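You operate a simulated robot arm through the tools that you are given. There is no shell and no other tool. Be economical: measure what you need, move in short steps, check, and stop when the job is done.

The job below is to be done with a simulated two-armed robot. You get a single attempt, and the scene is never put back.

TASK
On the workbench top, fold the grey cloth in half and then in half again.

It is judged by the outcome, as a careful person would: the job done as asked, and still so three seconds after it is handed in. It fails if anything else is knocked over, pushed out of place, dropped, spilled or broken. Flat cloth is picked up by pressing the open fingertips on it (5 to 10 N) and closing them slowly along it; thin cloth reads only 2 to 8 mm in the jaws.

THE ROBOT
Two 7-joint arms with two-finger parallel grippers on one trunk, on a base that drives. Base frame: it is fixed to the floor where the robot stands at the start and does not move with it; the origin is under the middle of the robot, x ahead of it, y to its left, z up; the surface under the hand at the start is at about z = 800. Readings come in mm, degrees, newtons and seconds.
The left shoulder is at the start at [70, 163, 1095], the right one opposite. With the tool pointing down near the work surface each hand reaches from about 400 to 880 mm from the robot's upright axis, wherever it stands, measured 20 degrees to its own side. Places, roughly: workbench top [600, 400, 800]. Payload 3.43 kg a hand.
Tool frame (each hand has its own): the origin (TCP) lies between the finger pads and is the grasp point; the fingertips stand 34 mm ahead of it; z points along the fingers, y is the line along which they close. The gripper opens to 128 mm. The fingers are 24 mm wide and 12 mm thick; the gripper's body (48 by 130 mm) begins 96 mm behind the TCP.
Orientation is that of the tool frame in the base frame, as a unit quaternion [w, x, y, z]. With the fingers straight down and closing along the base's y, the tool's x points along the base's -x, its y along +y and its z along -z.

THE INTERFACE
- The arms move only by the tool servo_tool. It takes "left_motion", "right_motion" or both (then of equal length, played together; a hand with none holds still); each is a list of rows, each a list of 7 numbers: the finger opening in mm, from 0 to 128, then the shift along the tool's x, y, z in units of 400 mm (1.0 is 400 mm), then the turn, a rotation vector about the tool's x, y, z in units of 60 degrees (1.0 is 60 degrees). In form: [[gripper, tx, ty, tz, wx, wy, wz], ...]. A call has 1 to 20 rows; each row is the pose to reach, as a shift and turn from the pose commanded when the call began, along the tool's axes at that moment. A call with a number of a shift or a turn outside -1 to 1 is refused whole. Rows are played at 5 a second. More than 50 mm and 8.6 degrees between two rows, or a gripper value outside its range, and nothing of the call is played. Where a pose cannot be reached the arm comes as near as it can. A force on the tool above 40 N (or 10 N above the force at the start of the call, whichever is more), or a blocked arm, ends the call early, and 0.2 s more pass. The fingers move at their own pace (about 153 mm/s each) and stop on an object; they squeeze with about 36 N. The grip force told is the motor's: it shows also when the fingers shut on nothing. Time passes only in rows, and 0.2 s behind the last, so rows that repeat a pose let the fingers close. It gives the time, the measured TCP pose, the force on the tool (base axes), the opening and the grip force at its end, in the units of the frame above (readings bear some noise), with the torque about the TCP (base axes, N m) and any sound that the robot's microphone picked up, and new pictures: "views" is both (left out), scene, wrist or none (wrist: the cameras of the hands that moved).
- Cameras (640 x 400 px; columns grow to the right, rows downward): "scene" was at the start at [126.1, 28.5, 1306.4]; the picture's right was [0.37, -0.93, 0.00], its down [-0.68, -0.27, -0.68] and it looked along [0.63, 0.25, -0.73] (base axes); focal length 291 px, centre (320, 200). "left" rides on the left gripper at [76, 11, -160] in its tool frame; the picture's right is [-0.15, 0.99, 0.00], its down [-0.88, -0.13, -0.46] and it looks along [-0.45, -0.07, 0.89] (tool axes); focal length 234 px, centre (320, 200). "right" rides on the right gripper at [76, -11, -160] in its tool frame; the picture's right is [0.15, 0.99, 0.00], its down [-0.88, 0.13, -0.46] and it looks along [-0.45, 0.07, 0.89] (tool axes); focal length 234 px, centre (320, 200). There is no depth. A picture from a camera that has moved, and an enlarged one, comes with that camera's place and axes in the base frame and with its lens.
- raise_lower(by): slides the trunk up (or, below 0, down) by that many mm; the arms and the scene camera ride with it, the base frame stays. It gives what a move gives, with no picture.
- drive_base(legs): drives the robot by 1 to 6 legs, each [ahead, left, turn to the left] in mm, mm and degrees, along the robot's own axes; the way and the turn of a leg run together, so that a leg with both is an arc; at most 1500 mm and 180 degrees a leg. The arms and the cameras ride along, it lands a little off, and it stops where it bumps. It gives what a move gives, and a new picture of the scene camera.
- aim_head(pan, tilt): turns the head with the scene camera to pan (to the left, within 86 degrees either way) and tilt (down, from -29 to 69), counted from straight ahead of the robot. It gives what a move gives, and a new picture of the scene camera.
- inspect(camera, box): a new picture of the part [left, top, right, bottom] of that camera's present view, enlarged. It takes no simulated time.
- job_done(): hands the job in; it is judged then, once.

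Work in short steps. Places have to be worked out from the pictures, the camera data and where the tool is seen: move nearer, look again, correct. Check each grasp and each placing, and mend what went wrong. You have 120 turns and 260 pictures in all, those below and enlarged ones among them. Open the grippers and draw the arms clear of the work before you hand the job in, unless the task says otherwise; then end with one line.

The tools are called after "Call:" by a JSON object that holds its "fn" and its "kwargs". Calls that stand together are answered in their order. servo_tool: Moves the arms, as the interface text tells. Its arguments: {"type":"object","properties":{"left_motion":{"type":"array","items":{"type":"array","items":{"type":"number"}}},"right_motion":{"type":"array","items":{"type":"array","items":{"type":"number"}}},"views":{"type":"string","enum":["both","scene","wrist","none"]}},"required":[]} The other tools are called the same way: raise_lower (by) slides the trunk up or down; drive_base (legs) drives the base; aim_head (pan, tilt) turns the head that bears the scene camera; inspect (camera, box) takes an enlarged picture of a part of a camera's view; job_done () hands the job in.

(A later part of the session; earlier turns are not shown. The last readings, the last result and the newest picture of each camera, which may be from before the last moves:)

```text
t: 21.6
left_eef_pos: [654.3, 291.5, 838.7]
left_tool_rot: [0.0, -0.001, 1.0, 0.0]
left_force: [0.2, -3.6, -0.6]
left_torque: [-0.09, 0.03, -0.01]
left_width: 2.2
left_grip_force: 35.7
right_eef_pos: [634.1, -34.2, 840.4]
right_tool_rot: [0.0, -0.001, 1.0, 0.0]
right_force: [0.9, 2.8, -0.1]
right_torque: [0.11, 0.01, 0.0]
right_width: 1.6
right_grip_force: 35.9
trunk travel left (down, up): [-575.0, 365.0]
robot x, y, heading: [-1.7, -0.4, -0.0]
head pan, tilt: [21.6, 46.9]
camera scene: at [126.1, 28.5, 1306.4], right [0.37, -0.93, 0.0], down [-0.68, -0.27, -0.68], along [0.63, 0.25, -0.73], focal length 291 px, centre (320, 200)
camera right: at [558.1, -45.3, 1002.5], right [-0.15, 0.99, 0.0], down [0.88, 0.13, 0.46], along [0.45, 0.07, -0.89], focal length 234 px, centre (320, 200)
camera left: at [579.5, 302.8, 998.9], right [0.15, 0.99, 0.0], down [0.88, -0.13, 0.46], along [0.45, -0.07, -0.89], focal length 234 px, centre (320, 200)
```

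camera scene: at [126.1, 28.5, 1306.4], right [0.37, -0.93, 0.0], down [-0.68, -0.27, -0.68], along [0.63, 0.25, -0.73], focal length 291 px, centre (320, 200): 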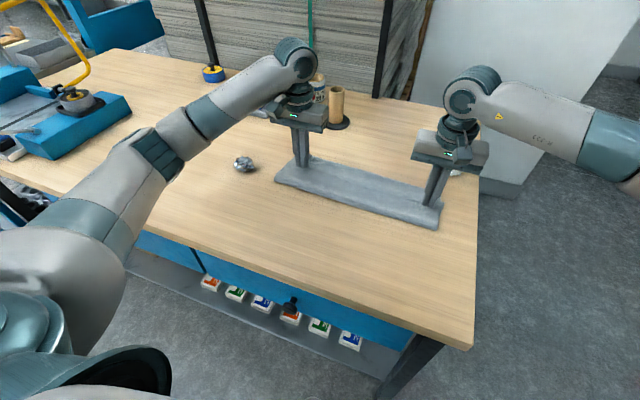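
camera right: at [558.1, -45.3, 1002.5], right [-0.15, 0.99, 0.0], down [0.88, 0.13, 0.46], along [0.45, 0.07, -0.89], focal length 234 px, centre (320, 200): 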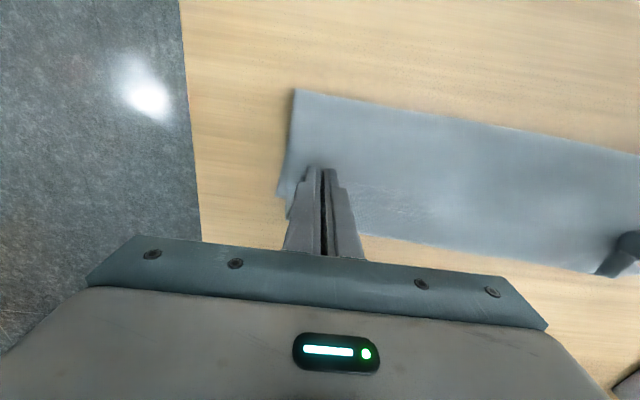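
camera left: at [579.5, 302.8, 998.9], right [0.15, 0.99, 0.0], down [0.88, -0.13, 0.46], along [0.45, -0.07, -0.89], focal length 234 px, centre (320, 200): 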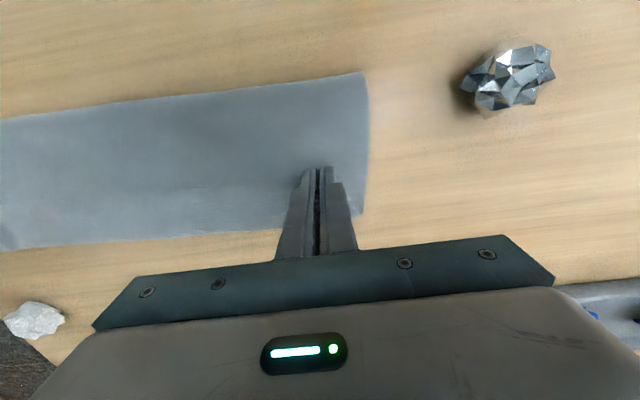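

Both gripped at the very edge. Lift and bring the edge back toward the robot to unroll the cloth.

Call:
{"fn": "servo_tool", "kwargs": {"left_motion": [[0, 0, 0, -0.05, 0, 0, 0], [0, 0, 0, -0.12, 0, 0, 0], [0, 0, 0, -0.2, 0, 0, 0], [0, 0.05, 0.01, -0.25, 0, 0, 0], [0, 0.11, 0.015, -0.28, 0, 0, 0], [0, 0.17, 0.02, -0.29, 0, 0, 0], [0, 0.23, 0.025, -0.28, 0, 0, 0], [0, 0.29, 0.03, -0.26, 0, 0, 0], [0, 0.35, 0.035, -0.23, 0, 0, 0], [0, 0.41, 0.04, -0.2, 0, 0, 0], [0, 0.46, 0.04, -0.16, 0, 0, 0], [0, 0.49, 0.04, -0.13, 0, 0, 0], [0, 0.49, 0.04, -0.13, 0, 0, 0]], "right_motion": [[0, 0, 0, -0.05, 0, 0, 0], [0, 0, 0, -0.12, 0, 0, 0], [0, 0, 0, -0.2, 0, 0, 0], [0, 0.05, 0.01, -0.25, 0, 0, 0], [0, 0.11, 0.015, -0.28, 0, 0, 0], [0, 0.17, 0.02, -0.29, 0, 0, 0], [0, 0.22, 0.025, -0.28, 0, 0, 0], [0, 0.28, 0.03, -0.26, 0, 0, 0], [0, 0.34, 0.035, -0.23, 0, 0, 0], [0, 0.4, 0.04, -0.2, 0, 0, 0], [0, 0.44, 0.04, -0.16, 0, 0, 0], [0, 0.47, 0.04, -0.13, 0, 0, 0], [0, 0.47, 0.04, -0.13, 0, 0, 0]]}}

Call:
{"fn": "inspect", "kwargs": {"camera": "scene", "box": [200, 120, 500, 308]}}

```text
t: 24.4
left_eef_pos: [457.7, 306.6, 892.6]
left_tool_rot: [-0.001, 0.0, 1.0, 0.0]
left_force: [-1.5, -0.7, 0.0]
left_torque: [-0.02, 0.03, -0.02]
left_width: 2.2
left_grip_force: 36.0
right_eef_pos: [445.6, -19.6, 895.3]
right_tool_rot: [0.0, -0.001, 1.0, -0.001]
right_force: [-0.2, 1.8, 0.5]
right_torque: [0.06, 0.0, 0.01]
right_width: 1.6
right_grip_force: 35.0
trunk travel left (down, up): [-575.0, 365.0]
robot x, y, heading: [1.6, 2.6, -0.0]
head pan, tilt: [21.6, 46.9]
camera scene: at [126.2, 28.3, 1306.4], right [0.37, -0.93, 0.0], down [-0.68, -0.27, -0.68], along [0.63, 0.25, -0.73], focal length 291 px, centre (320, 200)
camera right: at [370.2, -28.7, 1056.0], right [-0.15, 0.99, 0.0], down [0.88, 0.13, 0.46], along [0.45, 0.07, -0.89], focal length 234 px, centre (320, 200)
camera left: at [382.8, 317.0, 1051.9], right [0.15, 0.99, 0.0], down [0.88, -0.13, 0.46], along [0.45, -0.07, -0.89], focal length 234 px, centre (320, 200)
```

scene: 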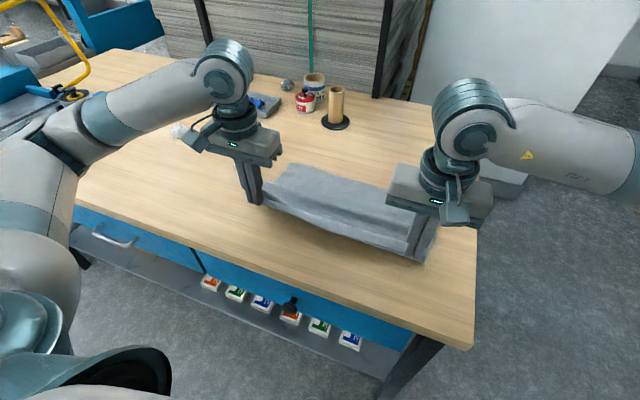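
right: 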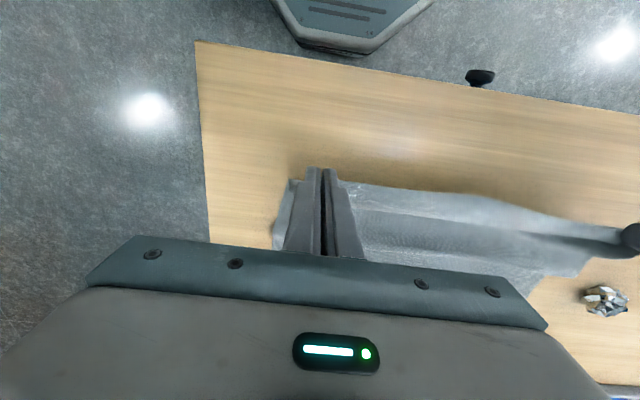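
left: 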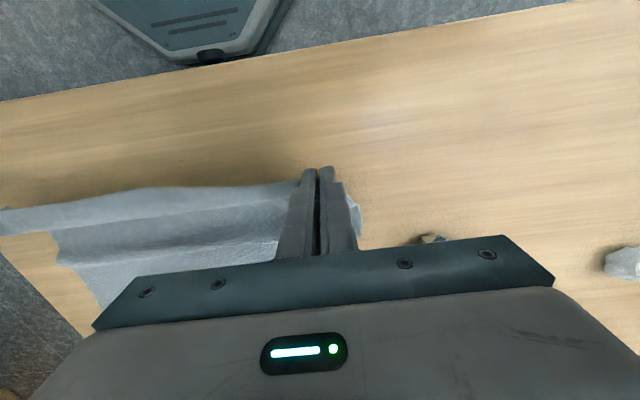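

```text
2.13 times, centred on (350, 214) of scene
camera zoom: at [126.2, 28.3, 1306.4], right [0.37, -0.93, 0.0], down [-0.68, -0.27, -0.68], along [0.63, 0.25, -0.73], focal length 618 px, centre (256, 170)
```

zoom: 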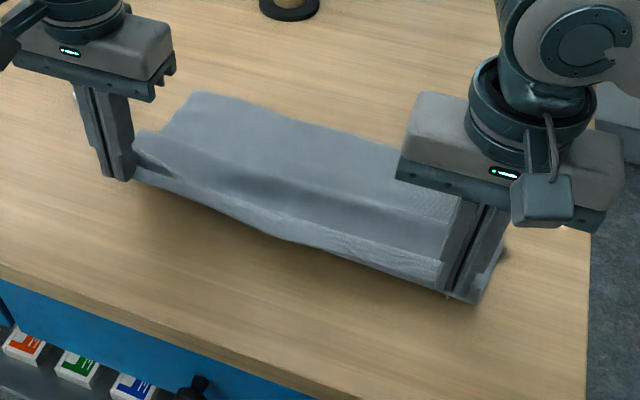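

The cloth is unrolled again, far edge at about x=662. Now a second arc with the edge grip, released while still raised (about 75 mm) so the edge can flip over freely instead of doubling back.

Call:
{"fn": "servo_tool", "kwargs": {"left_motion": [[0, -0.0375, -0.005, -0.0425, 0, 0, 0], [0, -0.0875, -0.01, -0.085, 0, 0, 0], [0, -0.1375, -0.015, -0.1175, 0, 0, 0], [0, -0.1875, -0.02, -0.1425, 0, 0, 0], [0, -0.2375, -0.025, -0.155, 0, 0, 0], [0, -0.2875, -0.03, -0.155, 0, 0, 0], [0, -0.325, -0.035, -0.1425, 0, 0, 0], [0, -0.3575, -0.04, -0.125, 0, 0, 0], [0, -0.3875, -0.043, -0.105, 0, 0, 0], [0, -0.4125, -0.046, -0.08, 0, 0, 0], [0, -0.435, -0.048, -0.055, 0, 0, 0], [50, -0.45, -0.048, -0.045, 0, 0, 0], [60, -0.45, -0.048, -0.09, 0, 0, 0], [60, -0.45, -0.048, -0.19, 0, 0, 0], [60, -0.45, -0.048, -0.29, 0, 0, 0]], "right_motion": [[0, -0.04, -0.005, -0.0425, 0, 0, 0], [0, -0.0925, -0.01, -0.085, 0, 0, 0], [0, -0.145, -0.014, -0.1175, 0, 0, 0], [0, -0.195, -0.018, -0.1425, 0, 0, 0], [0, -0.2475, -0.022, -0.155, 0, 0, 0], [0, -0.3, -0.026, -0.155, 0, 0, 0], [0, -0.34, -0.03, -0.1425, 0, 0, 0], [0, -0.3725, -0.033, -0.125, 0, 0, 0], [0, -0.405, -0.035, -0.105, 0, 0, 0], [0, -0.4325, -0.037, -0.08, 0, 0, 0], [0, -0.455, -0.039, -0.055, 0, 0, 0], [50, -0.47, -0.039, -0.045, 0, 0, 0], [60, -0.47, -0.039, -0.09, 0, 0, 0], [60, -0.47, -0.039, -0.19, 0, 0, 0], [60, -0.47, -0.039, -0.29, 0, 0, 0]]}}

Call:
{"fn": "inspect", "kwargs": {"camera": "scene", "box": [240, 120, 480, 270]}}

```text
t: 27.6
left_eef_pos: [639.3, 286.3, 1009.3]
left_tool_rot: [0.0, 0.0, 1.0, 0.0]
left_force: [-0.3, -0.1, -0.4]
left_torque: [0.01, -0.01, 0.03]
left_width: 59.8
left_grip_force: 0.1
right_eef_pos: [634.5, -34.0, 1010.8]
right_tool_rot: [0.002, 0.001, 1.0, 0.0]
right_force: [-0.8, -0.1, 0.2]
right_torque: [0.01, -0.03, 0.01]
right_width: 60.0
right_grip_force: 0.1
trunk travel left (down, up): [-575.0, 365.0]
robot x, y, heading: [-2.8, 2.5, 0.1]
head pan, tilt: [21.6, 46.9]
camera scene: at [124.5, 28.2, 1306.4], right [0.37, -0.93, 0.0], down [-0.68, -0.27, -0.68], along [0.64, 0.25, -0.73], focal length 291 px, centre (320, 200)
camera right: at [556.7, -44.8, 1172.1], right [-0.15, 0.99, 0.0], down [0.88, 0.13, 0.46], along [0.45, 0.07, -0.89], focal length 234 px, centre (320, 200)
camera left: at [563.0, 298.1, 1169.3], right [0.15, 0.99, 0.0], down [0.88, -0.13, 0.46], along [0.45, -0.07, -0.89], focal length 234 px, centre (320, 200)
```

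scene: 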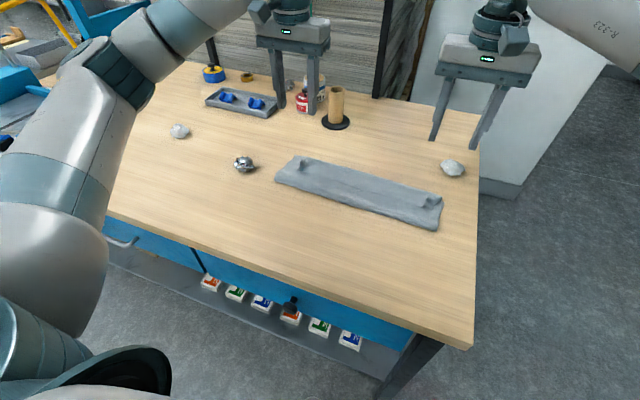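
right: 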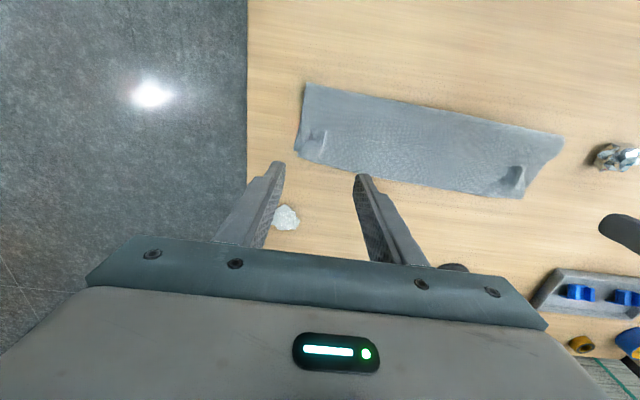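
left: 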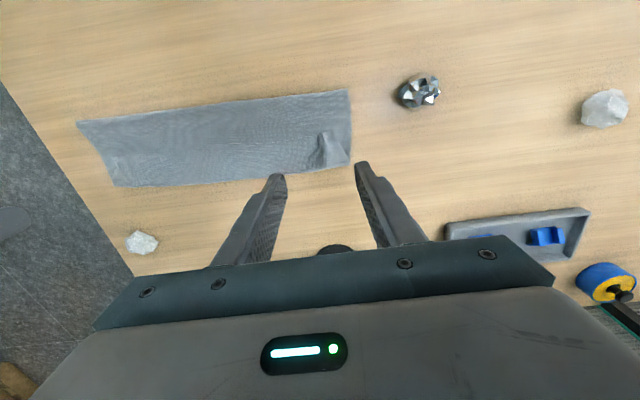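

```text
2.67 times, centred on (360, 195) of scene
camera zoom: at [124.5, 28.2, 1306.4], right [0.37, -0.93, 0.0], down [-0.68, -0.27, -0.68], along [0.64, 0.25, -0.73], focal length 775 px, centre (213, 213)
```

zoom: 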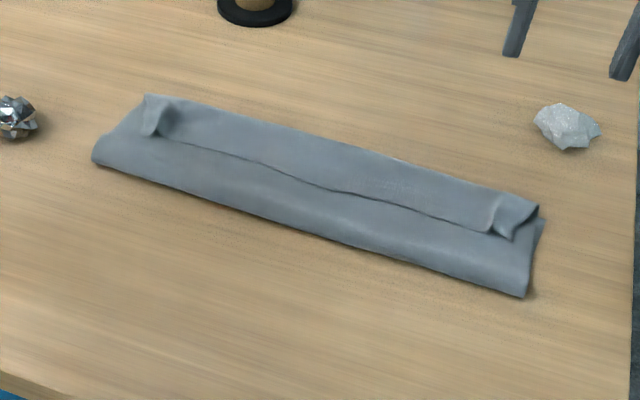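

The flap recurred: the sheet was slack when it came over, so the crease ended near x=577 instead of about 527. I'll regrip the ridges, unfold flat, and redo with a truly taut circular arc. First lowering to the ridges with a look before closing.

Call:
{"fn": "servo_tool", "kwargs": {"left_motion": [[40, 0.0125, 0.017, 0.1, 0, 0, 0], [40, 0.0125, 0.017, 0.2, 0, 0, 0], [36, 0.0125, 0.017, 0.3, 0, 0, 0], [36, 0.0125, 0.017, 0.37, 0, 0, 0]], "right_motion": [[40, 0.021, -0.01, 0.1, 0, 0, 0], [40, 0.021, -0.01, 0.2, 0, 0, 0], [36, 0.021, -0.01, 0.3, 0, 0, 0], [36, 0.021, -0.01, 0.37, 0, 0, 0]], "views": "wrist"}}

Call:
{"fn": "inspect", "kwargs": {"camera": "scene", "box": [250, 110, 470, 248]}}

```text
t: 28.6
left_eef_pos: [631.9, 292.6, 858.1]
left_tool_rot: [0.0, -0.001, 1.0, 0.0]
left_force: [0.5, 0.3, -0.6]
left_torque: [-0.02, -0.02, 0.0]
left_width: 36.0
left_grip_force: 0.1
right_eef_pos: [627.5, -37.3, 863.1]
right_tool_rot: [0.001, 0.001, 1.0, 0.0]
right_force: [0.8, 0.7, 0.0]
right_torque: [0.0, 0.0, -0.01]
right_width: 36.1
right_grip_force: 0.0
trunk travel left (down, up): [-575.0, 365.0]
robot x, y, heading: [-1.0, -0.9, -0.0]
head pan, tilt: [21.6, 46.9]
camera right: at [550.7, -48.9, 1023.2], right [-0.15, 0.99, 0.0], down [0.88, 0.13, 0.46], along [0.45, 0.07, -0.89], focal length 234 px, centre (320, 200)
camera left: at [557.1, 305.6, 1017.6], right [0.15, 0.99, 0.0], down [0.88, -0.13, 0.46], along [0.45, -0.07, -0.89], focal length 234 px, centre (320, 200)
```

right: 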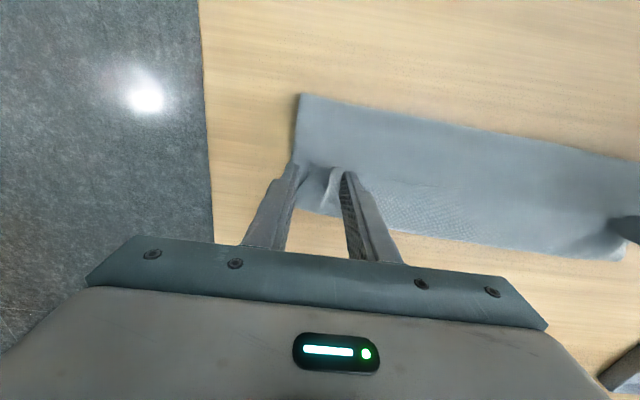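
left: 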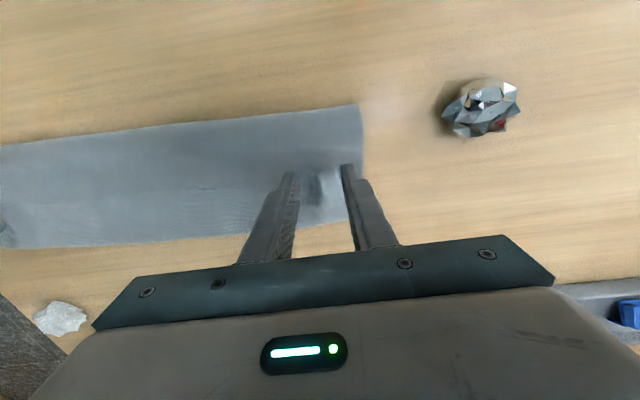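

```text
2.90 times, centred on (360, 179) of scene
camera zoom: at [126.7, 28.5, 1306.4], right [0.37, -0.93, 0.0], down [-0.68, -0.27, -0.68], along [0.63, 0.25, -0.73], focal length 842 px, centre (204, 261)
```

zoom: 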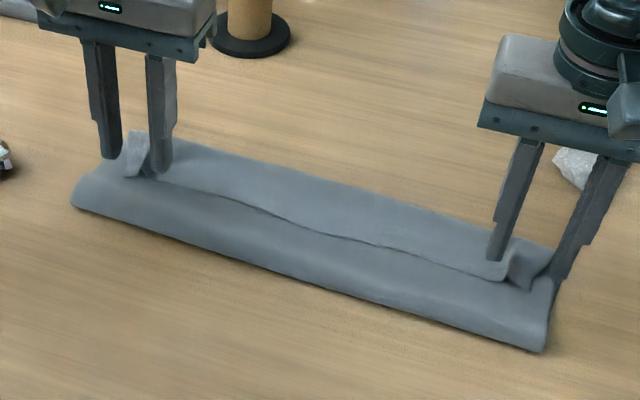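

Ridges are between the fingers. Lower and close.

Call:
{"fn": "servo_tool", "kwargs": {"left_motion": [[36, 0, 0, 0.025, 0, 0, 0], [36, 0, 0, 0.048, 0, 0, 0], [36, 0, 0, 0.048, 0, 0, 0], [28, 0, 0, 0.048, 0, 0, 0], [20, 0, 0, 0.048, 0, 0, 0], [12, 0, 0, 0.048, 0, 0, 0], [6, 0, 0, 0.048, 0, 0, 0], [0, 0, 0, 0.048, 0, 0, 0], [0, 0, 0, 0.048, 0, 0, 0]], "right_motion": [[36, 0, 0, 0.035, 0, 0, 0], [36, 0, 0, 0.06, 0, 0, 0], [36, 0, 0, 0.06, 0, 0, 0], [28, 0, 0, 0.06, 0, 0, 0], [20, 0, 0, 0.06, 0, 0, 0], [12, 0, 0, 0.06, 0, 0, 0], [6, 0, 0, 0.06, 0, 0, 0], [0, 0, 0, 0.06, 0, 0, 0], [0, 0, 0, 0.06, 0, 0, 0]], "views": "none"}}

Call:
{"fn": "inspect", "kwargs": {"camera": "scene", "box": [250, 110, 470, 248]}}

```text
t: 30.6
left_eef_pos: [632.8, 291.7, 839.0]
left_tool_rot: [0.0, 0.0, 1.0, 0.0]
left_force: [-1.0, -1.9, -0.8]
left_torque: [-0.04, 0.0, -0.01]
left_width: 2.3
left_grip_force: 36.4
right_eef_pos: [627.1, -38.9, 837.8]
right_tool_rot: [0.0, 0.0, 1.0, 0.0]
right_force: [1.0, 2.1, -1.0]
right_torque: [0.04, -0.02, 0.0]
right_width: 1.7
right_grip_force: 36.0
trunk travel left (down, up): [-575.0, 365.0]
robot x, y, heading: [-0.2, 1.9, -0.3]
head pan, tilt: [21.6, 46.9]
```

```text
2.90 times, centred on (360, 179) of scene
camera zoom: at [126.1, 28.5, 1306.4], right [0.37, -0.93, 0.0], down [-0.68, -0.27, -0.68], along [0.63, 0.25, -0.73], focal length 842 px, centre (204, 261)
```

zoom: 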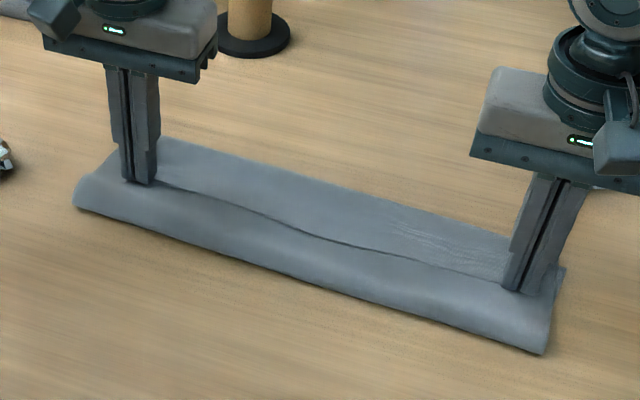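

Gripped both. Lift and draw the edge fully back to x≈402 at low height so the cloth lies flat and taut.

Call:
{"fn": "servo_tool", "kwargs": {"left_motion": [[0, 0, 0.0, -0.08, 0, 0, 0], [0, 0, 0.005, -0.17, 0, 0, 0], [0, 0.03, 0.005, -0.25, 0, 0, 0], [0, 0.09, 0.005, -0.29, 0, 0, 0], [0, 0.15, 0.005, -0.3, 0, 0, 0], [0, 0.21, 0.01, -0.3, 0, 0, 0], [0, 0.27, 0.015, -0.28, 0, 0, 0], [0, 0.33, 0.02, -0.25, 0, 0, 0], [0, 0.39, 0.025, -0.21, 0, 0, 0], [0, 0.44, 0.03, -0.17, 0, 0, 0], [0, 0.49, 0.035, -0.13, 0, 0, 0], [0, 0.53, 0.035, -0.09, 0, 0, 0], [0, 0.56, 0.035, -0.06, 0, 0, 0], [0, 0.575, 0.035, -0.04, 0, 0, 0], [0, 0.575, 0.035, -0.03, 0, 0, 0]], "right_motion": [[0, 0, 0.0, -0.08, 0, 0, 0], [0, 0, -0.005, -0.17, 0, 0, 0], [0, 0.03, -0.005, -0.25, 0, 0, 0], [0, 0.09, -0.005, -0.29, 0, 0, 0], [0, 0.15, -0.005, -0.3, 0, 0, 0], [0, 0.21, 0.0, -0.3, 0, 0, 0], [0, 0.27, 0.005, -0.28, 0, 0, 0], [0, 0.33, 0.01, -0.25, 0, 0, 0], [0, 0.385, 0.015, -0.21, 0, 0, 0], [0, 0.43, 0.02, -0.17, 0, 0, 0], [0, 0.48, 0.025, -0.13, 0, 0, 0], [0, 0.52, 0.025, -0.09, 0, 0, 0], [0, 0.55, 0.025, -0.06, 0, 0, 0], [0, 0.565, 0.025, -0.04, 0, 0, 0], [0, 0.565, 0.025, -0.03, 0, 0, 0]], "views": "wrist"}}

Call:
{"fn": "inspect", "kwargs": {"camera": "scene", "box": [200, 120, 500, 308]}}

```text
t: 33.8
left_eef_pos: [401.1, 307.9, 853.0]
left_tool_rot: [-0.001, 0.0, 1.0, 0.0]
left_force: [0.2, -4.4, 0.0]
left_torque: [-0.18, -0.01, -0.05]
left_width: 2.2
left_grip_force: 36.0
right_eef_pos: [400.5, -29.2, 850.7]
right_tool_rot: [-0.001, 0.0, 1.0, 0.0]
right_force: [0.0, 4.7, 0.4]
right_torque: [0.16, 0.03, 0.03]
right_width: 2.0
right_grip_force: 36.0
trunk travel left (down, up): [-575.0, 365.0]
robot x, y, heading: [1.2, -1.7, -0.0]
head pan, tilt: [21.6, 46.9]
camera right: at [324.4, -39.5, 1011.7], right [-0.15, 0.99, 0.0], down [0.88, 0.13, 0.46], along [0.45, 0.07, -0.89], focal length 234 px, centre (320, 200)
camera left: at [327.5, 319.4, 1012.6], right [0.15, 0.99, 0.0], down [0.88, -0.13, 0.46], along [0.45, -0.07, -0.89], focal length 234 px, centre (320, 200)
```

right: 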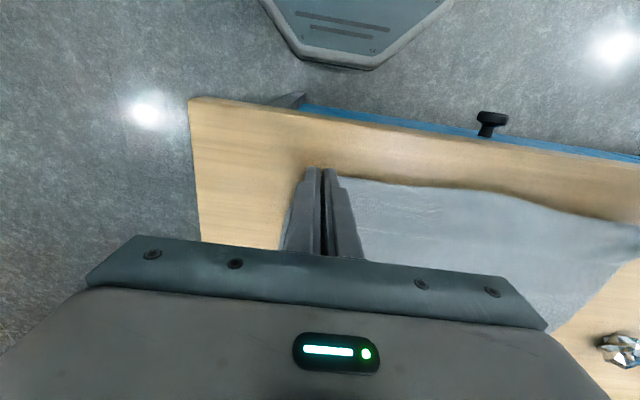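
left: 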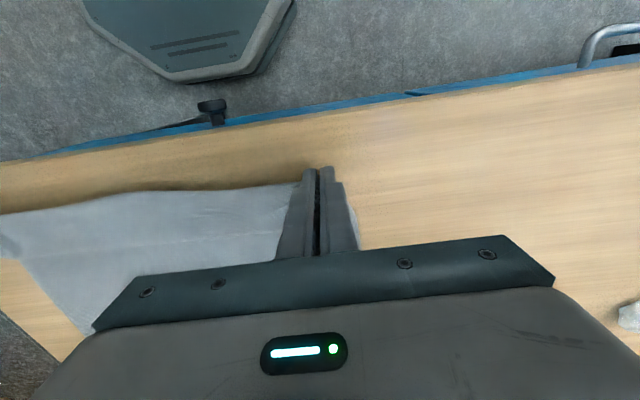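

```text
2.13 times, centred on (350, 214) of scene
camera zoom: at [126.1, 28.5, 1306.4], right [0.37, -0.93, 0.0], down [-0.68, -0.27, -0.68], along [0.63, 0.25, -0.73], focal length 618 px, centre (256, 170)
```

zoom: 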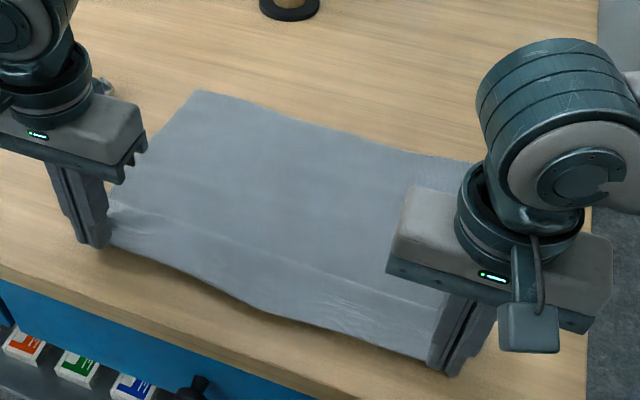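

Flat again, far edge at x≈661. I'll release here and look exactly where the near edge lies relative to the ridges, to regrip with minimal overlap.

Call:
{"fn": "servo_tool", "kwargs": {"left_motion": [[0, 0, 0, 0.02, 0, 0, 0], [0, 0, 0, 0.036, 0, 0, 0], [12, 0, 0, 0.036, 0, 0, 0], [24, 0, 0, 0.03, 0, 0, 0], [30, 0, 0, 0.0, 0, 0, 0], [30, 0, 0, -0.06, 0, 0, 0], [30, -0.05, 0, -0.1, 0, 0, 0]], "right_motion": [[0, 0, 0, 0.015, 0, 0, 0], [0, 0, 0, 0.032, 0, 0, 0], [12, 0, 0, 0.032, 0, 0, 0], [24, 0, 0, 0.026, 0, 0, 0], [30, 0, 0, 0.0, 0, 0, 0], [30, 0, 0, -0.06, 0, 0, 0], [30, -0.05, 0, -0.1, 0, 0, 0]]}}

Call:
{"fn": "inspect", "kwargs": {"camera": "right", "box": [240, 100, 440, 225]}}

Call:
{"fn": "inspect", "kwargs": {"camera": "left", "box": [200, 100, 400, 225]}}

```text
t: 35.4
left_eef_pos: [424.2, 308.2, 890.2]
left_tool_rot: [-0.001, 0.0, 1.0, 0.0]
left_force: [0.0, -1.1, -0.4]
left_torque: [0.02, 0.03, 0.03]
left_width: 30.0
left_grip_force: 0.0
right_eef_pos: [420.7, -28.3, 891.5]
right_tool_rot: [-0.001, -0.001, 1.0, 0.001]
right_force: [0.6, 0.3, -0.4]
right_torque: [0.01, 0.02, 0.01]
right_width: 29.9
right_grip_force: 0.0
trunk travel left (down, up): [-575.0, 365.0]
robot x, y, heading: [-1.0, 0.7, -0.1]
head pan, tilt: [21.6, 46.9]
camera scene: at [127.3, 27.9, 1306.2], right [0.37, -0.93, 0.0], down [-0.68, -0.27, -0.68], along [0.63, 0.25, -0.73], focal length 291 px, centre (320, 200)
camera right: at [344.4, -39.1, 1050.9], right [-0.15, 0.99, 0.0], down [0.88, 0.13, 0.45], along [0.45, 0.07, -0.89], focal length 234 px, centre (320, 200)
camera left: at [348.3, 319.7, 1050.3], right [0.15, 0.99, 0.0], down [0.88, -0.13, 0.45], along [0.45, -0.07, -0.89], focal length 234 px, centre (320, 200)
```

scene: 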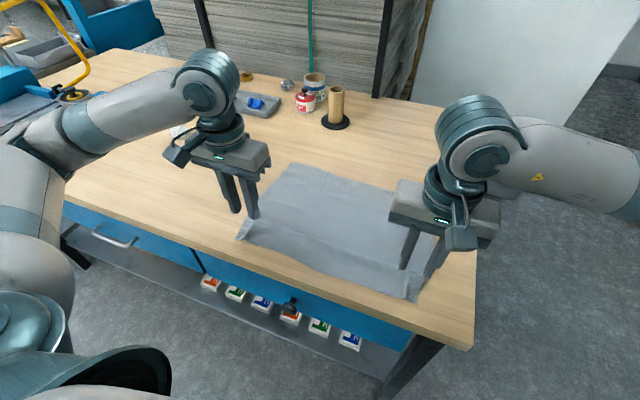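
right: 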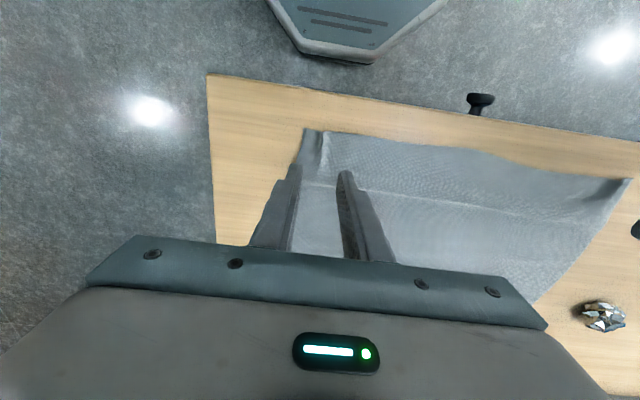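
left: 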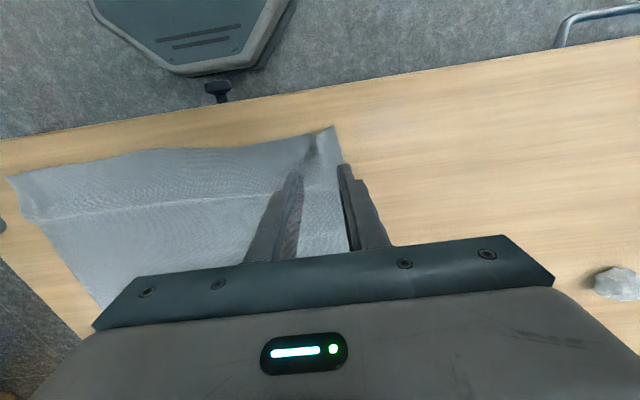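

```text
3.20 times, centred on (340, 162) of right
camera zoom: at [344.4, -39.1, 1050.9], right [-0.15, 0.99, 0.0], down [0.88, 0.13, 0.45], along [0.45, 0.07, -0.89], focal length 749 px, centre (256, 320)
```

zoom: 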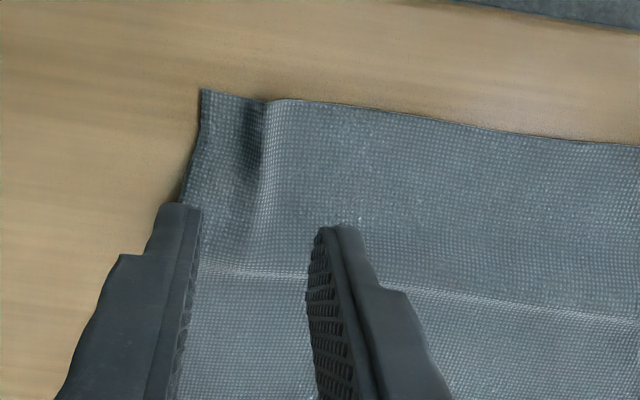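

```text
3.20 times, centred on (300, 162) of left
camera zoom: at [348.3, 319.7, 1050.3], right [0.15, 0.99, 0.0], down [0.88, -0.13, 0.45], along [0.45, -0.07, -0.89], focal length 749 px, centre (384, 320)
```

zoom: 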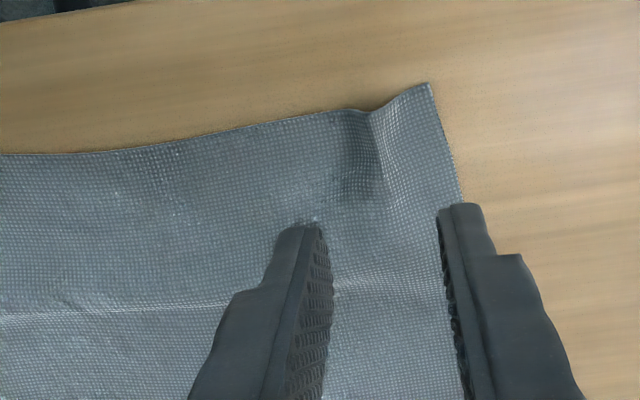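

The near edge lies at x≈395 (left) and 389 (right), so earlier grips overlapped by the full finger width. Now regrip with only about 7 mm overlap, straddling the ridges.

Call:
{"fn": "servo_tool", "kwargs": {"left_motion": [[32, 0.04, -0.004, 0.0, 0, 0, 0], [32, 0.085, -0.005, 0.03, 0, 0, 0], [32, 0.085, -0.005, 0.09, 0, 0, 0], [32, 0.085, -0.005, 0.13, 0, 0, 0], [32, 0.085, -0.005, 0.133, 0, 0, 0]], "right_motion": [[32, 0.045, 0, 0.0, 0, 0, 0], [32, 0.0925, 0, 0.03, 0, 0, 0], [32, 0.0925, 0, 0.09, 0, 0, 0], [32, 0.0925, 0, 0.13, 0, 0, 0], [32, 0.0925, 0, 0.135, 0, 0, 0]], "views": "none"}}

Call:
{"fn": "inspect", "kwargs": {"camera": "right", "box": [240, 100, 440, 225]}}

Call:
{"fn": "inspect", "kwargs": {"camera": "left", "box": [200, 100, 400, 225]}}

```text
t: 36.6
left_eef_pos: [389.1, 308.0, 838.8]
left_tool_rot: [0.0, 0.0, 1.0, 0.0]
left_force: [-0.2, 0.0, -0.3]
left_torque: [0.0, 0.01, 0.01]
left_width: 31.9
left_grip_force: 0.1
right_eef_pos: [384.6, -28.4, 836.3]
right_tool_rot: [0.0, -0.001, 1.0, 0.0]
right_force: [0.0, 0.1, -0.7]
right_torque: [0.01, 0.03, 0.0]
right_width: 31.8
right_grip_force: 0.2
trunk travel left (down, up): [-575.0, 365.0]
robot x, y, heading: [-2.0, -0.7, 0.1]
head pan, tilt: [21.6, 46.9]
```

```text
3.20 times, centred on (340, 162) of right
camera zoom: at [306.6, -38.9, 996.8], right [-0.15, 0.99, 0.0], down [0.88, 0.13, 0.46], along [0.45, 0.07, -0.89], focal length 749 px, centre (256, 320)
```

zoom: 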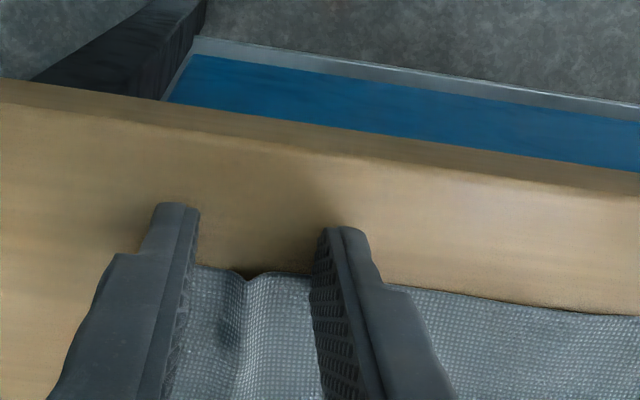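

```text
3.20 times, centred on (300, 162) of left
camera zoom: at [312.5, 318.5, 998.3], right [0.15, 0.99, 0.0], down [0.88, -0.13, 0.46], along [0.45, -0.07, -0.89], focal length 749 px, centre (384, 320)
```

zoom: 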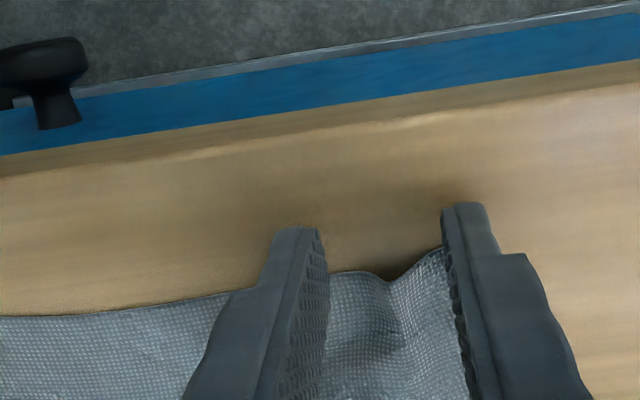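

Overlap is about 5–7 mm. Nudge the left 3 mm forward and close both.

Call:
{"fn": "servo_tool", "kwargs": {"left_motion": [[32, -0.0075, 0, 0.003, 0, 0, 0], [32, -0.0075, 0, 0.004, 0, 0, 0], [26, -0.0075, 0, 0.004, 0, 0, 0], [20, -0.0075, 0, 0.004, 0, 0, 0], [14, -0.0075, 0, 0.004, 0, 0, 0], [8, -0.0075, 0, 0.004, 0, 0, 0], [3, -0.0075, 0, 0.004, 0, 0, 0], [0, -0.0075, 0, 0.004, 0, 0, 0], [0, -0.0075, 0, 0.004, 0, 0, 0]], "right_motion": [[32, 0, 0, 0, 0, 0, 0], [32, 0, 0, 0, 0, 0, 0], [26, 0, 0, 0, 0, 0, 0], [20, 0, 0, 0, 0, 0, 0], [14, 0, 0, 0, 0, 0, 0], [8, 0, 0, 0, 0, 0, 0], [3, 0, 0, 0, 0, 0, 0], [0, 0, 0, 0, 0, 0, 0], [0, 0, 0, 0, 0, 0, 0]], "views": "none"}}

Call:
{"fn": "inspect", "kwargs": {"camera": "right", "box": [240, 100, 440, 225]}}

Call:
{"fn": "inspect", "kwargs": {"camera": "left", "box": [200, 100, 400, 225]}}

```text
t: 38.6
left_eef_pos: [391.4, 306.5, 836.2]
left_tool_rot: [0.0, 0.0, 1.0, 0.0]
left_force: [0.7, -2.5, 0.0]
left_torque: [-0.11, -0.06, -0.02]
left_width: 1.7
left_grip_force: 36.0
right_eef_pos: [383.1, -29.8, 836.6]
right_tool_rot: [0.0, 0.0, 1.0, 0.0]
right_force: [0.4, 2.0, -0.6]
right_torque: [0.1, 0.0, 0.05]
right_width: 1.1
right_grip_force: 35.9
trunk travel left (down, up): [-575.0, 365.0]
robot x, y, heading: [1.9, 0.2, -0.0]
head pan, tilt: [21.6, 46.9]
```

```text
3.20 times, centred on (340, 162) of right
camera zoom: at [306.6, -38.8, 997.1], right [-0.15, 0.99, 0.0], down [0.88, 0.13, 0.46], along [0.45, 0.07, -0.89], focal length 749 px, centre (256, 320)
```

zoom: 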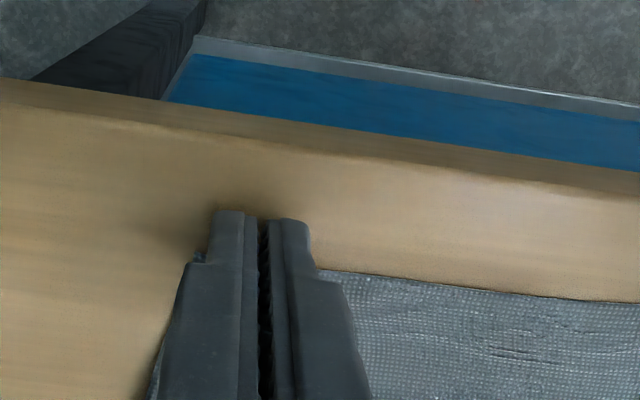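

```text
3.20 times, centred on (300, 162) of left
camera zoom: at [316.4, 318.6, 996.5], right [0.15, 0.99, 0.0], down [0.88, -0.13, 0.46], along [0.45, -0.07, -0.89], focal length 749 px, centre (384, 320)
```

zoom: 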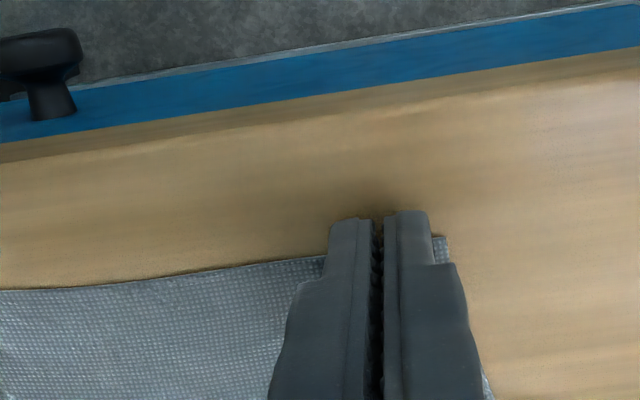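

Gripped (1.7 / 1.1 mm) with little overlap. Now the taut circular arc, radius 130 mm, stopping about 25 mm above the top.

Call:
{"fn": "servo_tool", "kwargs": {"left_motion": [[0, -0.005, 0.002, -0.0575, 0, 0, 0], [0, -0.02, 0.003, -0.11, 0, 0, 0], [0, -0.0425, 0.003, -0.1625, 0, 0, 0], [0, -0.075, 0.003, -0.21, 0, 0, 0], [0, -0.115, 0.002, -0.25, 0, 0, 0], [0, -0.1625, 0.002, -0.2825, 0, 0, 0], [0, -0.215, 0, -0.305, 0, 0, 0], [0, -0.2675, 0, -0.32, 0, 0, 0], [0, -0.325, 0, -0.325, 0, 0, 0], [0, -0.383, -0.002, -0.32, 0, 0, 0], [0, -0.437, -0.003, -0.305, 0, 0, 0], [0, -0.4885, -0.004, -0.2825, 0, 0, 0], [0, -0.535, -0.005, -0.25, 0, 0, 0], [0, -0.573, -0.006, -0.21, 0, 0, 0], [0, -0.607, -0.007, -0.1625, 0, 0, 0], [0, -0.631, -0.0075, -0.11, 0, 0, 0], [0, -0.645, -0.0075, -0.0625, 0, 0, 0], [0, -0.645, -0.0075, -0.0625, 0, 0, 0]], "right_motion": [[0, -0.005, -0.003, -0.0575, 0, 0, 0], [0, -0.02, -0.005, -0.11, 0, 0, 0], [0, -0.0425, -0.006, -0.1625, 0, 0, 0], [0, -0.075, -0.007, -0.21, 0, 0, 0], [0, -0.115, -0.008, -0.25, 0, 0, 0], [0, -0.1625, -0.009, -0.2825, 0, 0, 0], [0, -0.215, -0.01, -0.305, 0, 0, 0], [0, -0.2675, -0.01, -0.32, 0, 0, 0], [0, -0.325, -0.011, -0.325, 0, 0, 0], [0, -0.385, -0.012, -0.32, 0, 0, 0], [0, -0.44, -0.013, -0.305, 0, 0, 0], [0, -0.4925, -0.014, -0.2825, 0, 0, 0], [0, -0.54, -0.015, -0.25, 0, 0, 0], [0, -0.58, -0.016, -0.21, 0, 0, 0], [0, -0.615, -0.017, -0.1625, 0, 0, 0], [0, -0.64, -0.0175, -0.11, 0, 0, 0], [0, -0.655, -0.0175, -0.0625, 0, 0, 0], [0, -0.655, -0.0175, -0.0625, 0, 0, 0]]}}

Call:
{"fn": "inspect", "kwargs": {"camera": "scene", "box": [250, 110, 470, 248]}}

```text
t: 42.4
left_eef_pos: [652.0, 301.8, 862.4]
left_tool_rot: [0.0, 0.0, 1.0, -0.001]
left_force: [-0.7, -6.5, -0.3]
left_torque: [-0.2, -0.02, -0.06]
left_width: 1.8
left_grip_force: 35.6
right_eef_pos: [646.8, -35.7, 860.9]
right_tool_rot: [0.0, -0.001, 1.0, 0.0]
right_force: [0.7, 6.5, -0.1]
right_torque: [0.18, -0.01, 0.06]
right_width: 1.4
right_grip_force: 36.1
trunk travel left (down, up): [-575.0, 365.0]
robot x, y, heading: [-0.9, 1.4, -0.0]
head pan, tilt: [21.6, 46.9]
camera scene: at [125.6, 28.3, 1306.4], right [0.37, -0.93, 0.0], down [-0.68, -0.27, -0.68], along [0.64, 0.25, -0.73], focal length 291 px, centre (320, 200)
camera right: at [569.4, -47.2, 1021.8], right [-0.15, 0.99, 0.0], down [0.88, 0.13, 0.46], along [0.45, 0.07, -0.89], focal length 234 px, centre (320, 200)
camera left: at [575.2, 313.3, 1021.4], right [0.15, 0.99, 0.0], down [0.88, -0.13, 0.46], along [0.45, -0.07, -0.89], focal length 234 px, centre (320, 200)
```

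scene: 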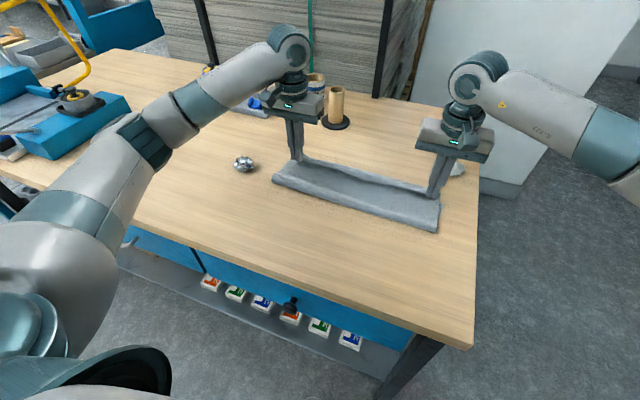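
right: 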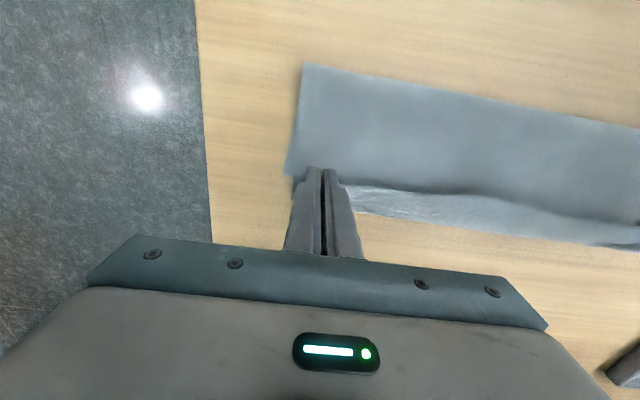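
left: 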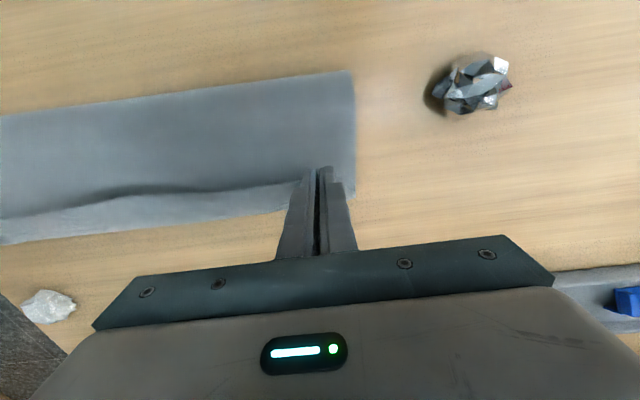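

```text
2.90 times, centred on (360, 179) of scene
camera zoom: at [125.6, 28.3, 1306.4], right [0.37, -0.93, 0.0], down [-0.68, -0.27, -0.68], along [0.64, 0.25, -0.73], focal length 842 px, centre (204, 261)
```

zoom: 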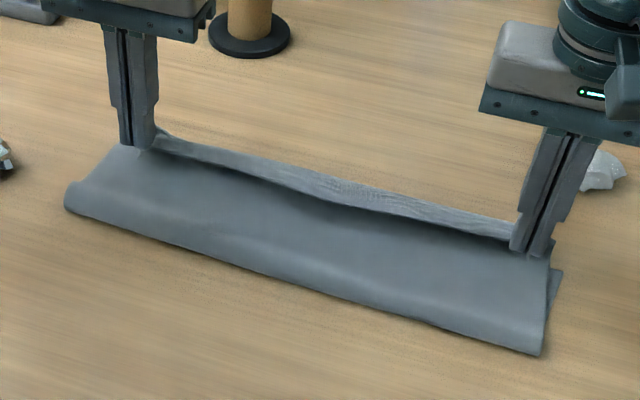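

The crease was peeled forward again because the lifted sheet hung from the hands. I'll unfold once more without releasing, then roll the edge over low (about 40 mm) so the crease stays put and slack is taken up as it goes down.

Call:
{"fn": "servo_tool", "kwargs": {"left_motion": [[0, 0.0, 0, -0.08, 0, 0, 0], [0, 0.01, 0, -0.17, 0, 0, 0], [0, 0.06, 0, -0.24, 0, 0, 0], [0, 0.12, 0, -0.27, 0, 0, 0], [0, 0.18, 0, -0.28, 0, 0, 0], [0, 0.24, 0, -0.28, 0, 0, 0], [0, 0.3, 0.003, -0.27, 0, 0, 0], [0, 0.36, 0.004, -0.25, 0, 0, 0], [0, 0.42, 0.005, -0.22, 0, 0, 0], [0, 0.48, 0.006, -0.18, 0, 0, 0], [0, 0.53, 0.007, -0.14, 0, 0, 0], [0, 0.58, 0.007, -0.09, 0, 0, 0], [0, 0.62, 0.007, -0.04, 0, 0, 0], [0, 0.645, 0.007, 0.0, 0, 0, 0], [0, 0.655, 0.007, 0.03, 0, 0, 0], [0, 0.655, 0.007, 0.04, 0, 0, 0]], "right_motion": [[0, 0.0, 0, -0.08, 0, 0, 0], [0, 0.01, 0, -0.17, 0, 0, 0], [0, 0.06, 0, -0.24, 0, 0, 0], [0, 0.12, 0, -0.27, 0, 0, 0], [0, 0.18, 0, -0.28, 0, 0, 0], [0, 0.24, 0, -0.28, 0, 0, 0], [0, 0.3, 0.003, -0.27, 0, 0, 0], [0, 0.36, 0.005, -0.25, 0, 0, 0], [0, 0.42, 0.008, -0.22, 0, 0, 0], [0, 0.48, 0.01, -0.18, 0, 0, 0], [0, 0.53, 0.012, -0.14, 0, 0, 0], [0, 0.58, 0.014, -0.09, 0, 0, 0], [0, 0.62, 0.014, -0.04, 0, 0, 0], [0, 0.645, 0.014, 0.0, 0, 0, 0], [0, 0.655, 0.014, 0.03, 0, 0, 0], [0, 0.655, 0.014, 0.04, 0, 0, 0]], "views": "wrist"}}

Call:
{"fn": "inspect", "kwargs": {"camera": "scene", "box": [200, 120, 500, 308]}}

```text
t: 45.8
left_eef_pos: [388.9, 304.4, 846.6]
left_tool_rot: [0.0, 0.0, 1.0, 0.0]
left_force: [0.1, -1.9, 0.1]
left_torque: [-0.03, -0.01, -0.01]
left_width: 1.8
left_grip_force: 35.9
right_eef_pos: [384.8, -28.2, 845.8]
right_tool_rot: [0.0, 0.0, 1.0, 0.0]
right_force: [0.2, 1.5, -0.3]
right_torque: [0.05, -0.01, 0.05]
right_width: 1.5
right_grip_force: 35.6
trunk travel left (down, up): [-575.0, 365.0]
robot x, y, heading: [-1.5, -1.3, -0.1]
head pan, tilt: [21.6, 46.9]
camera right: at [307.4, -39.5, 1006.2], right [-0.15, 0.99, 0.0], down [0.88, 0.13, 0.46], along [0.45, 0.07, -0.89], focal length 234 px, centre (320, 200)
camera left: at [313.1, 316.7, 1005.9], right [0.15, 0.99, 0.0], down [0.88, -0.13, 0.46], along [0.45, -0.07, -0.89], focal length 234 px, centre (320, 200)
```

right: 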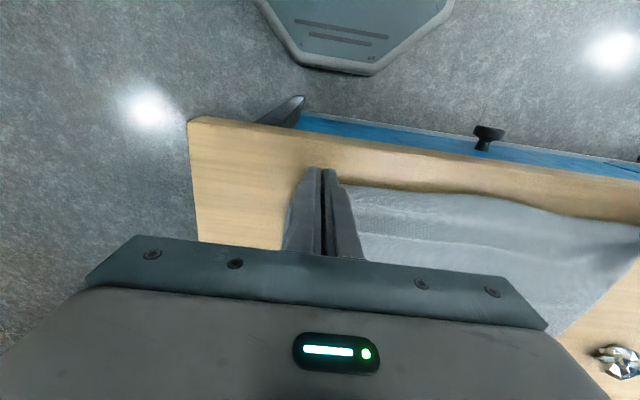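
left: 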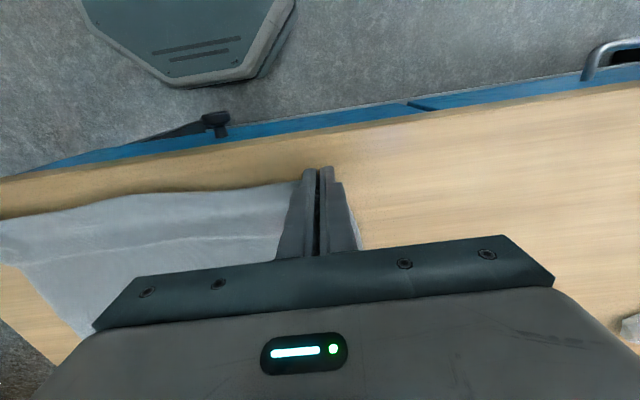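

```text
2.13 times, centred on (350, 214) of scene
camera zoom: at [126.1, 28.4, 1306.4], right [0.37, -0.93, 0.0], down [-0.68, -0.27, -0.68], along [0.63, 0.25, -0.73], focal length 618 px, centre (256, 170)
```

zoom: 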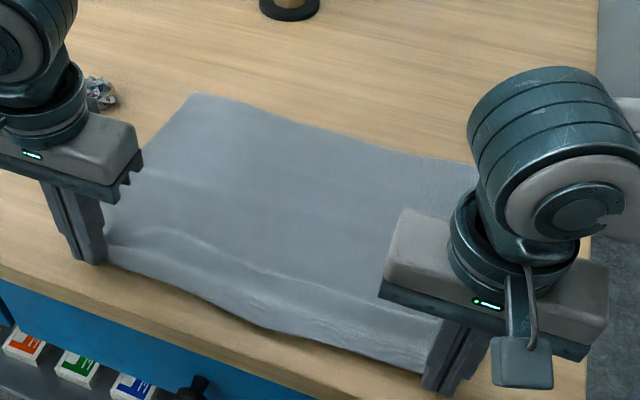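

Now the low rolling fold.

Call:
{"fn": "servo_tool", "kwargs": {"left_motion": [[0, -0.0125, 0.002, -0.0375, 0, 0, 0], [0, -0.0375, 0.004, -0.07, 0, 0, 0], [0, -0.0875, 0.005, -0.0875, 0, 0, 0], [0, -0.15, 0.005, -0.0925, 0, 0, 0], [0, -0.2125, 0.005, -0.0925, 0, 0, 0], [0, -0.275, 0.004, -0.0925, 0, 0, 0], [0, -0.3375, 0.003, -0.0925, 0, 0, 0], [0, -0.4, 0.002, -0.0925, 0, 0, 0], [0, -0.4625, 0.001, -0.09, 0, 0, 0], [0, -0.5125, 0, -0.0825, 0, 0, 0], [0, -0.555, 0, -0.07, 0, 0, 0], [0, -0.595, 0, -0.05, 0, 0, 0], [0, -0.63, 0, -0.03, 0, 0, 0], [0, -0.66, 0, -0.005, 0, 0, 0], [0, -0.675, 0, 0.0125, 0, 0, 0], [0, -0.675, 0, 0.0125, 0, 0, 0]], "right_motion": [[0, -0.0125, -0.003, -0.0375, 0, 0, 0], [0, -0.0375, -0.006, -0.07, 0, 0, 0], [0, -0.0875, -0.008, -0.0875, 0, 0, 0], [0, -0.15, -0.009, -0.0925, 0, 0, 0], [0, -0.2125, -0.01, -0.0925, 0, 0, 0], [0, -0.275, -0.011, -0.0925, 0, 0, 0], [0, -0.3375, -0.012, -0.0925, 0, 0, 0], [0, -0.4, -0.013, -0.0925, 0, 0, 0], [0, -0.4625, -0.014, -0.09, 0, 0, 0], [0, -0.5125, -0.015, -0.0825, 0, 0, 0], [0, -0.555, -0.015, -0.07, 0, 0, 0], [0, -0.595, -0.015, -0.05, 0, 0, 0], [0, -0.63, -0.015, -0.03, 0, 0, 0], [0, -0.66, -0.015, -0.005, 0, 0, 0], [0, -0.675, -0.015, 0.0125, 0, 0, 0], [0, -0.675, -0.015, 0.0125, 0, 0, 0]], "views": "wrist"}}

Call:
{"fn": "inspect", "kwargs": {"camera": "scene", "box": [230, 110, 470, 260]}}

```text
t: 49.2
left_eef_pos: [658.8, 306.2, 841.7]
left_tool_rot: [0.0, 0.0, 1.0, 0.0]
left_force: [-0.3, -8.6, -0.4]
left_torque: [-0.33, 0.01, -0.06]
left_width: 1.9
left_grip_force: 36.2
right_eef_pos: [653.2, -35.9, 840.2]
right_tool_rot: [0.0, 0.0, 1.0, 0.0]
right_force: [0.4, 9.0, 0.2]
right_torque: [0.3, 0.01, 0.11]
right_width: 1.5
right_grip_force: 35.7
trunk travel left (down, up): [-575.0, 365.0]
robot x, y, heading: [-0.2, 0.4, -0.0]
head pan, tilt: [21.6, 46.9]
camera right: at [576.8, -46.3, 1000.6], right [-0.15, 0.99, 0.0], down [0.88, 0.13, 0.46], along [0.45, 0.07, -0.89], focal length 234 px, centre (320, 200)
camera left: at [583.4, 318.0, 1001.2], right [0.15, 0.99, 0.0], down [0.88, -0.13, 0.46], along [0.45, -0.07, -0.89], focal length 234 px, centre (320, 200)
```

right: 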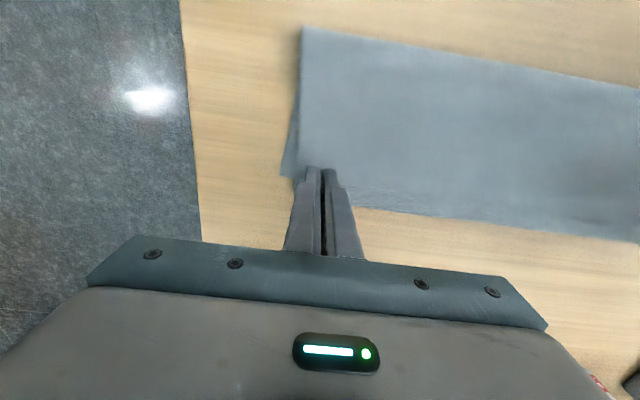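
left: 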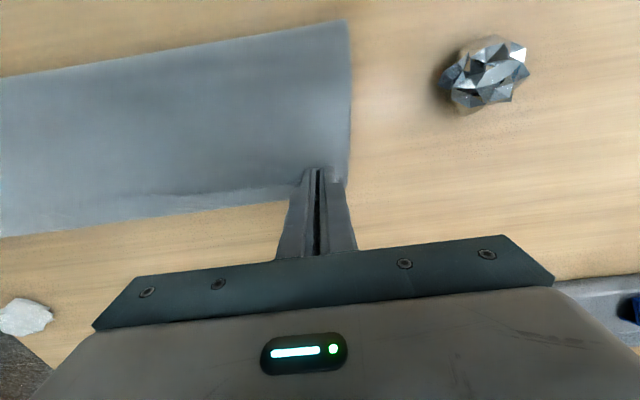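

```text
2.67 times, centred on (350, 185) of scene
camera zoom: at [126.0, 28.4, 1306.4], right [0.37, -0.93, 0.0], down [-0.68, -0.27, -0.68], along [0.63, 0.25, -0.73], focal length 775 px, centre (240, 240)
```

zoom: 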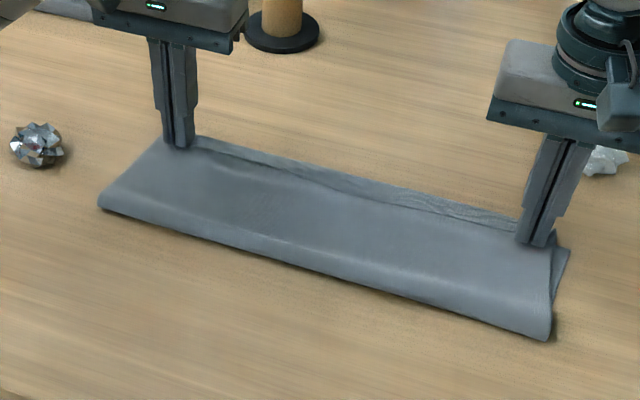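

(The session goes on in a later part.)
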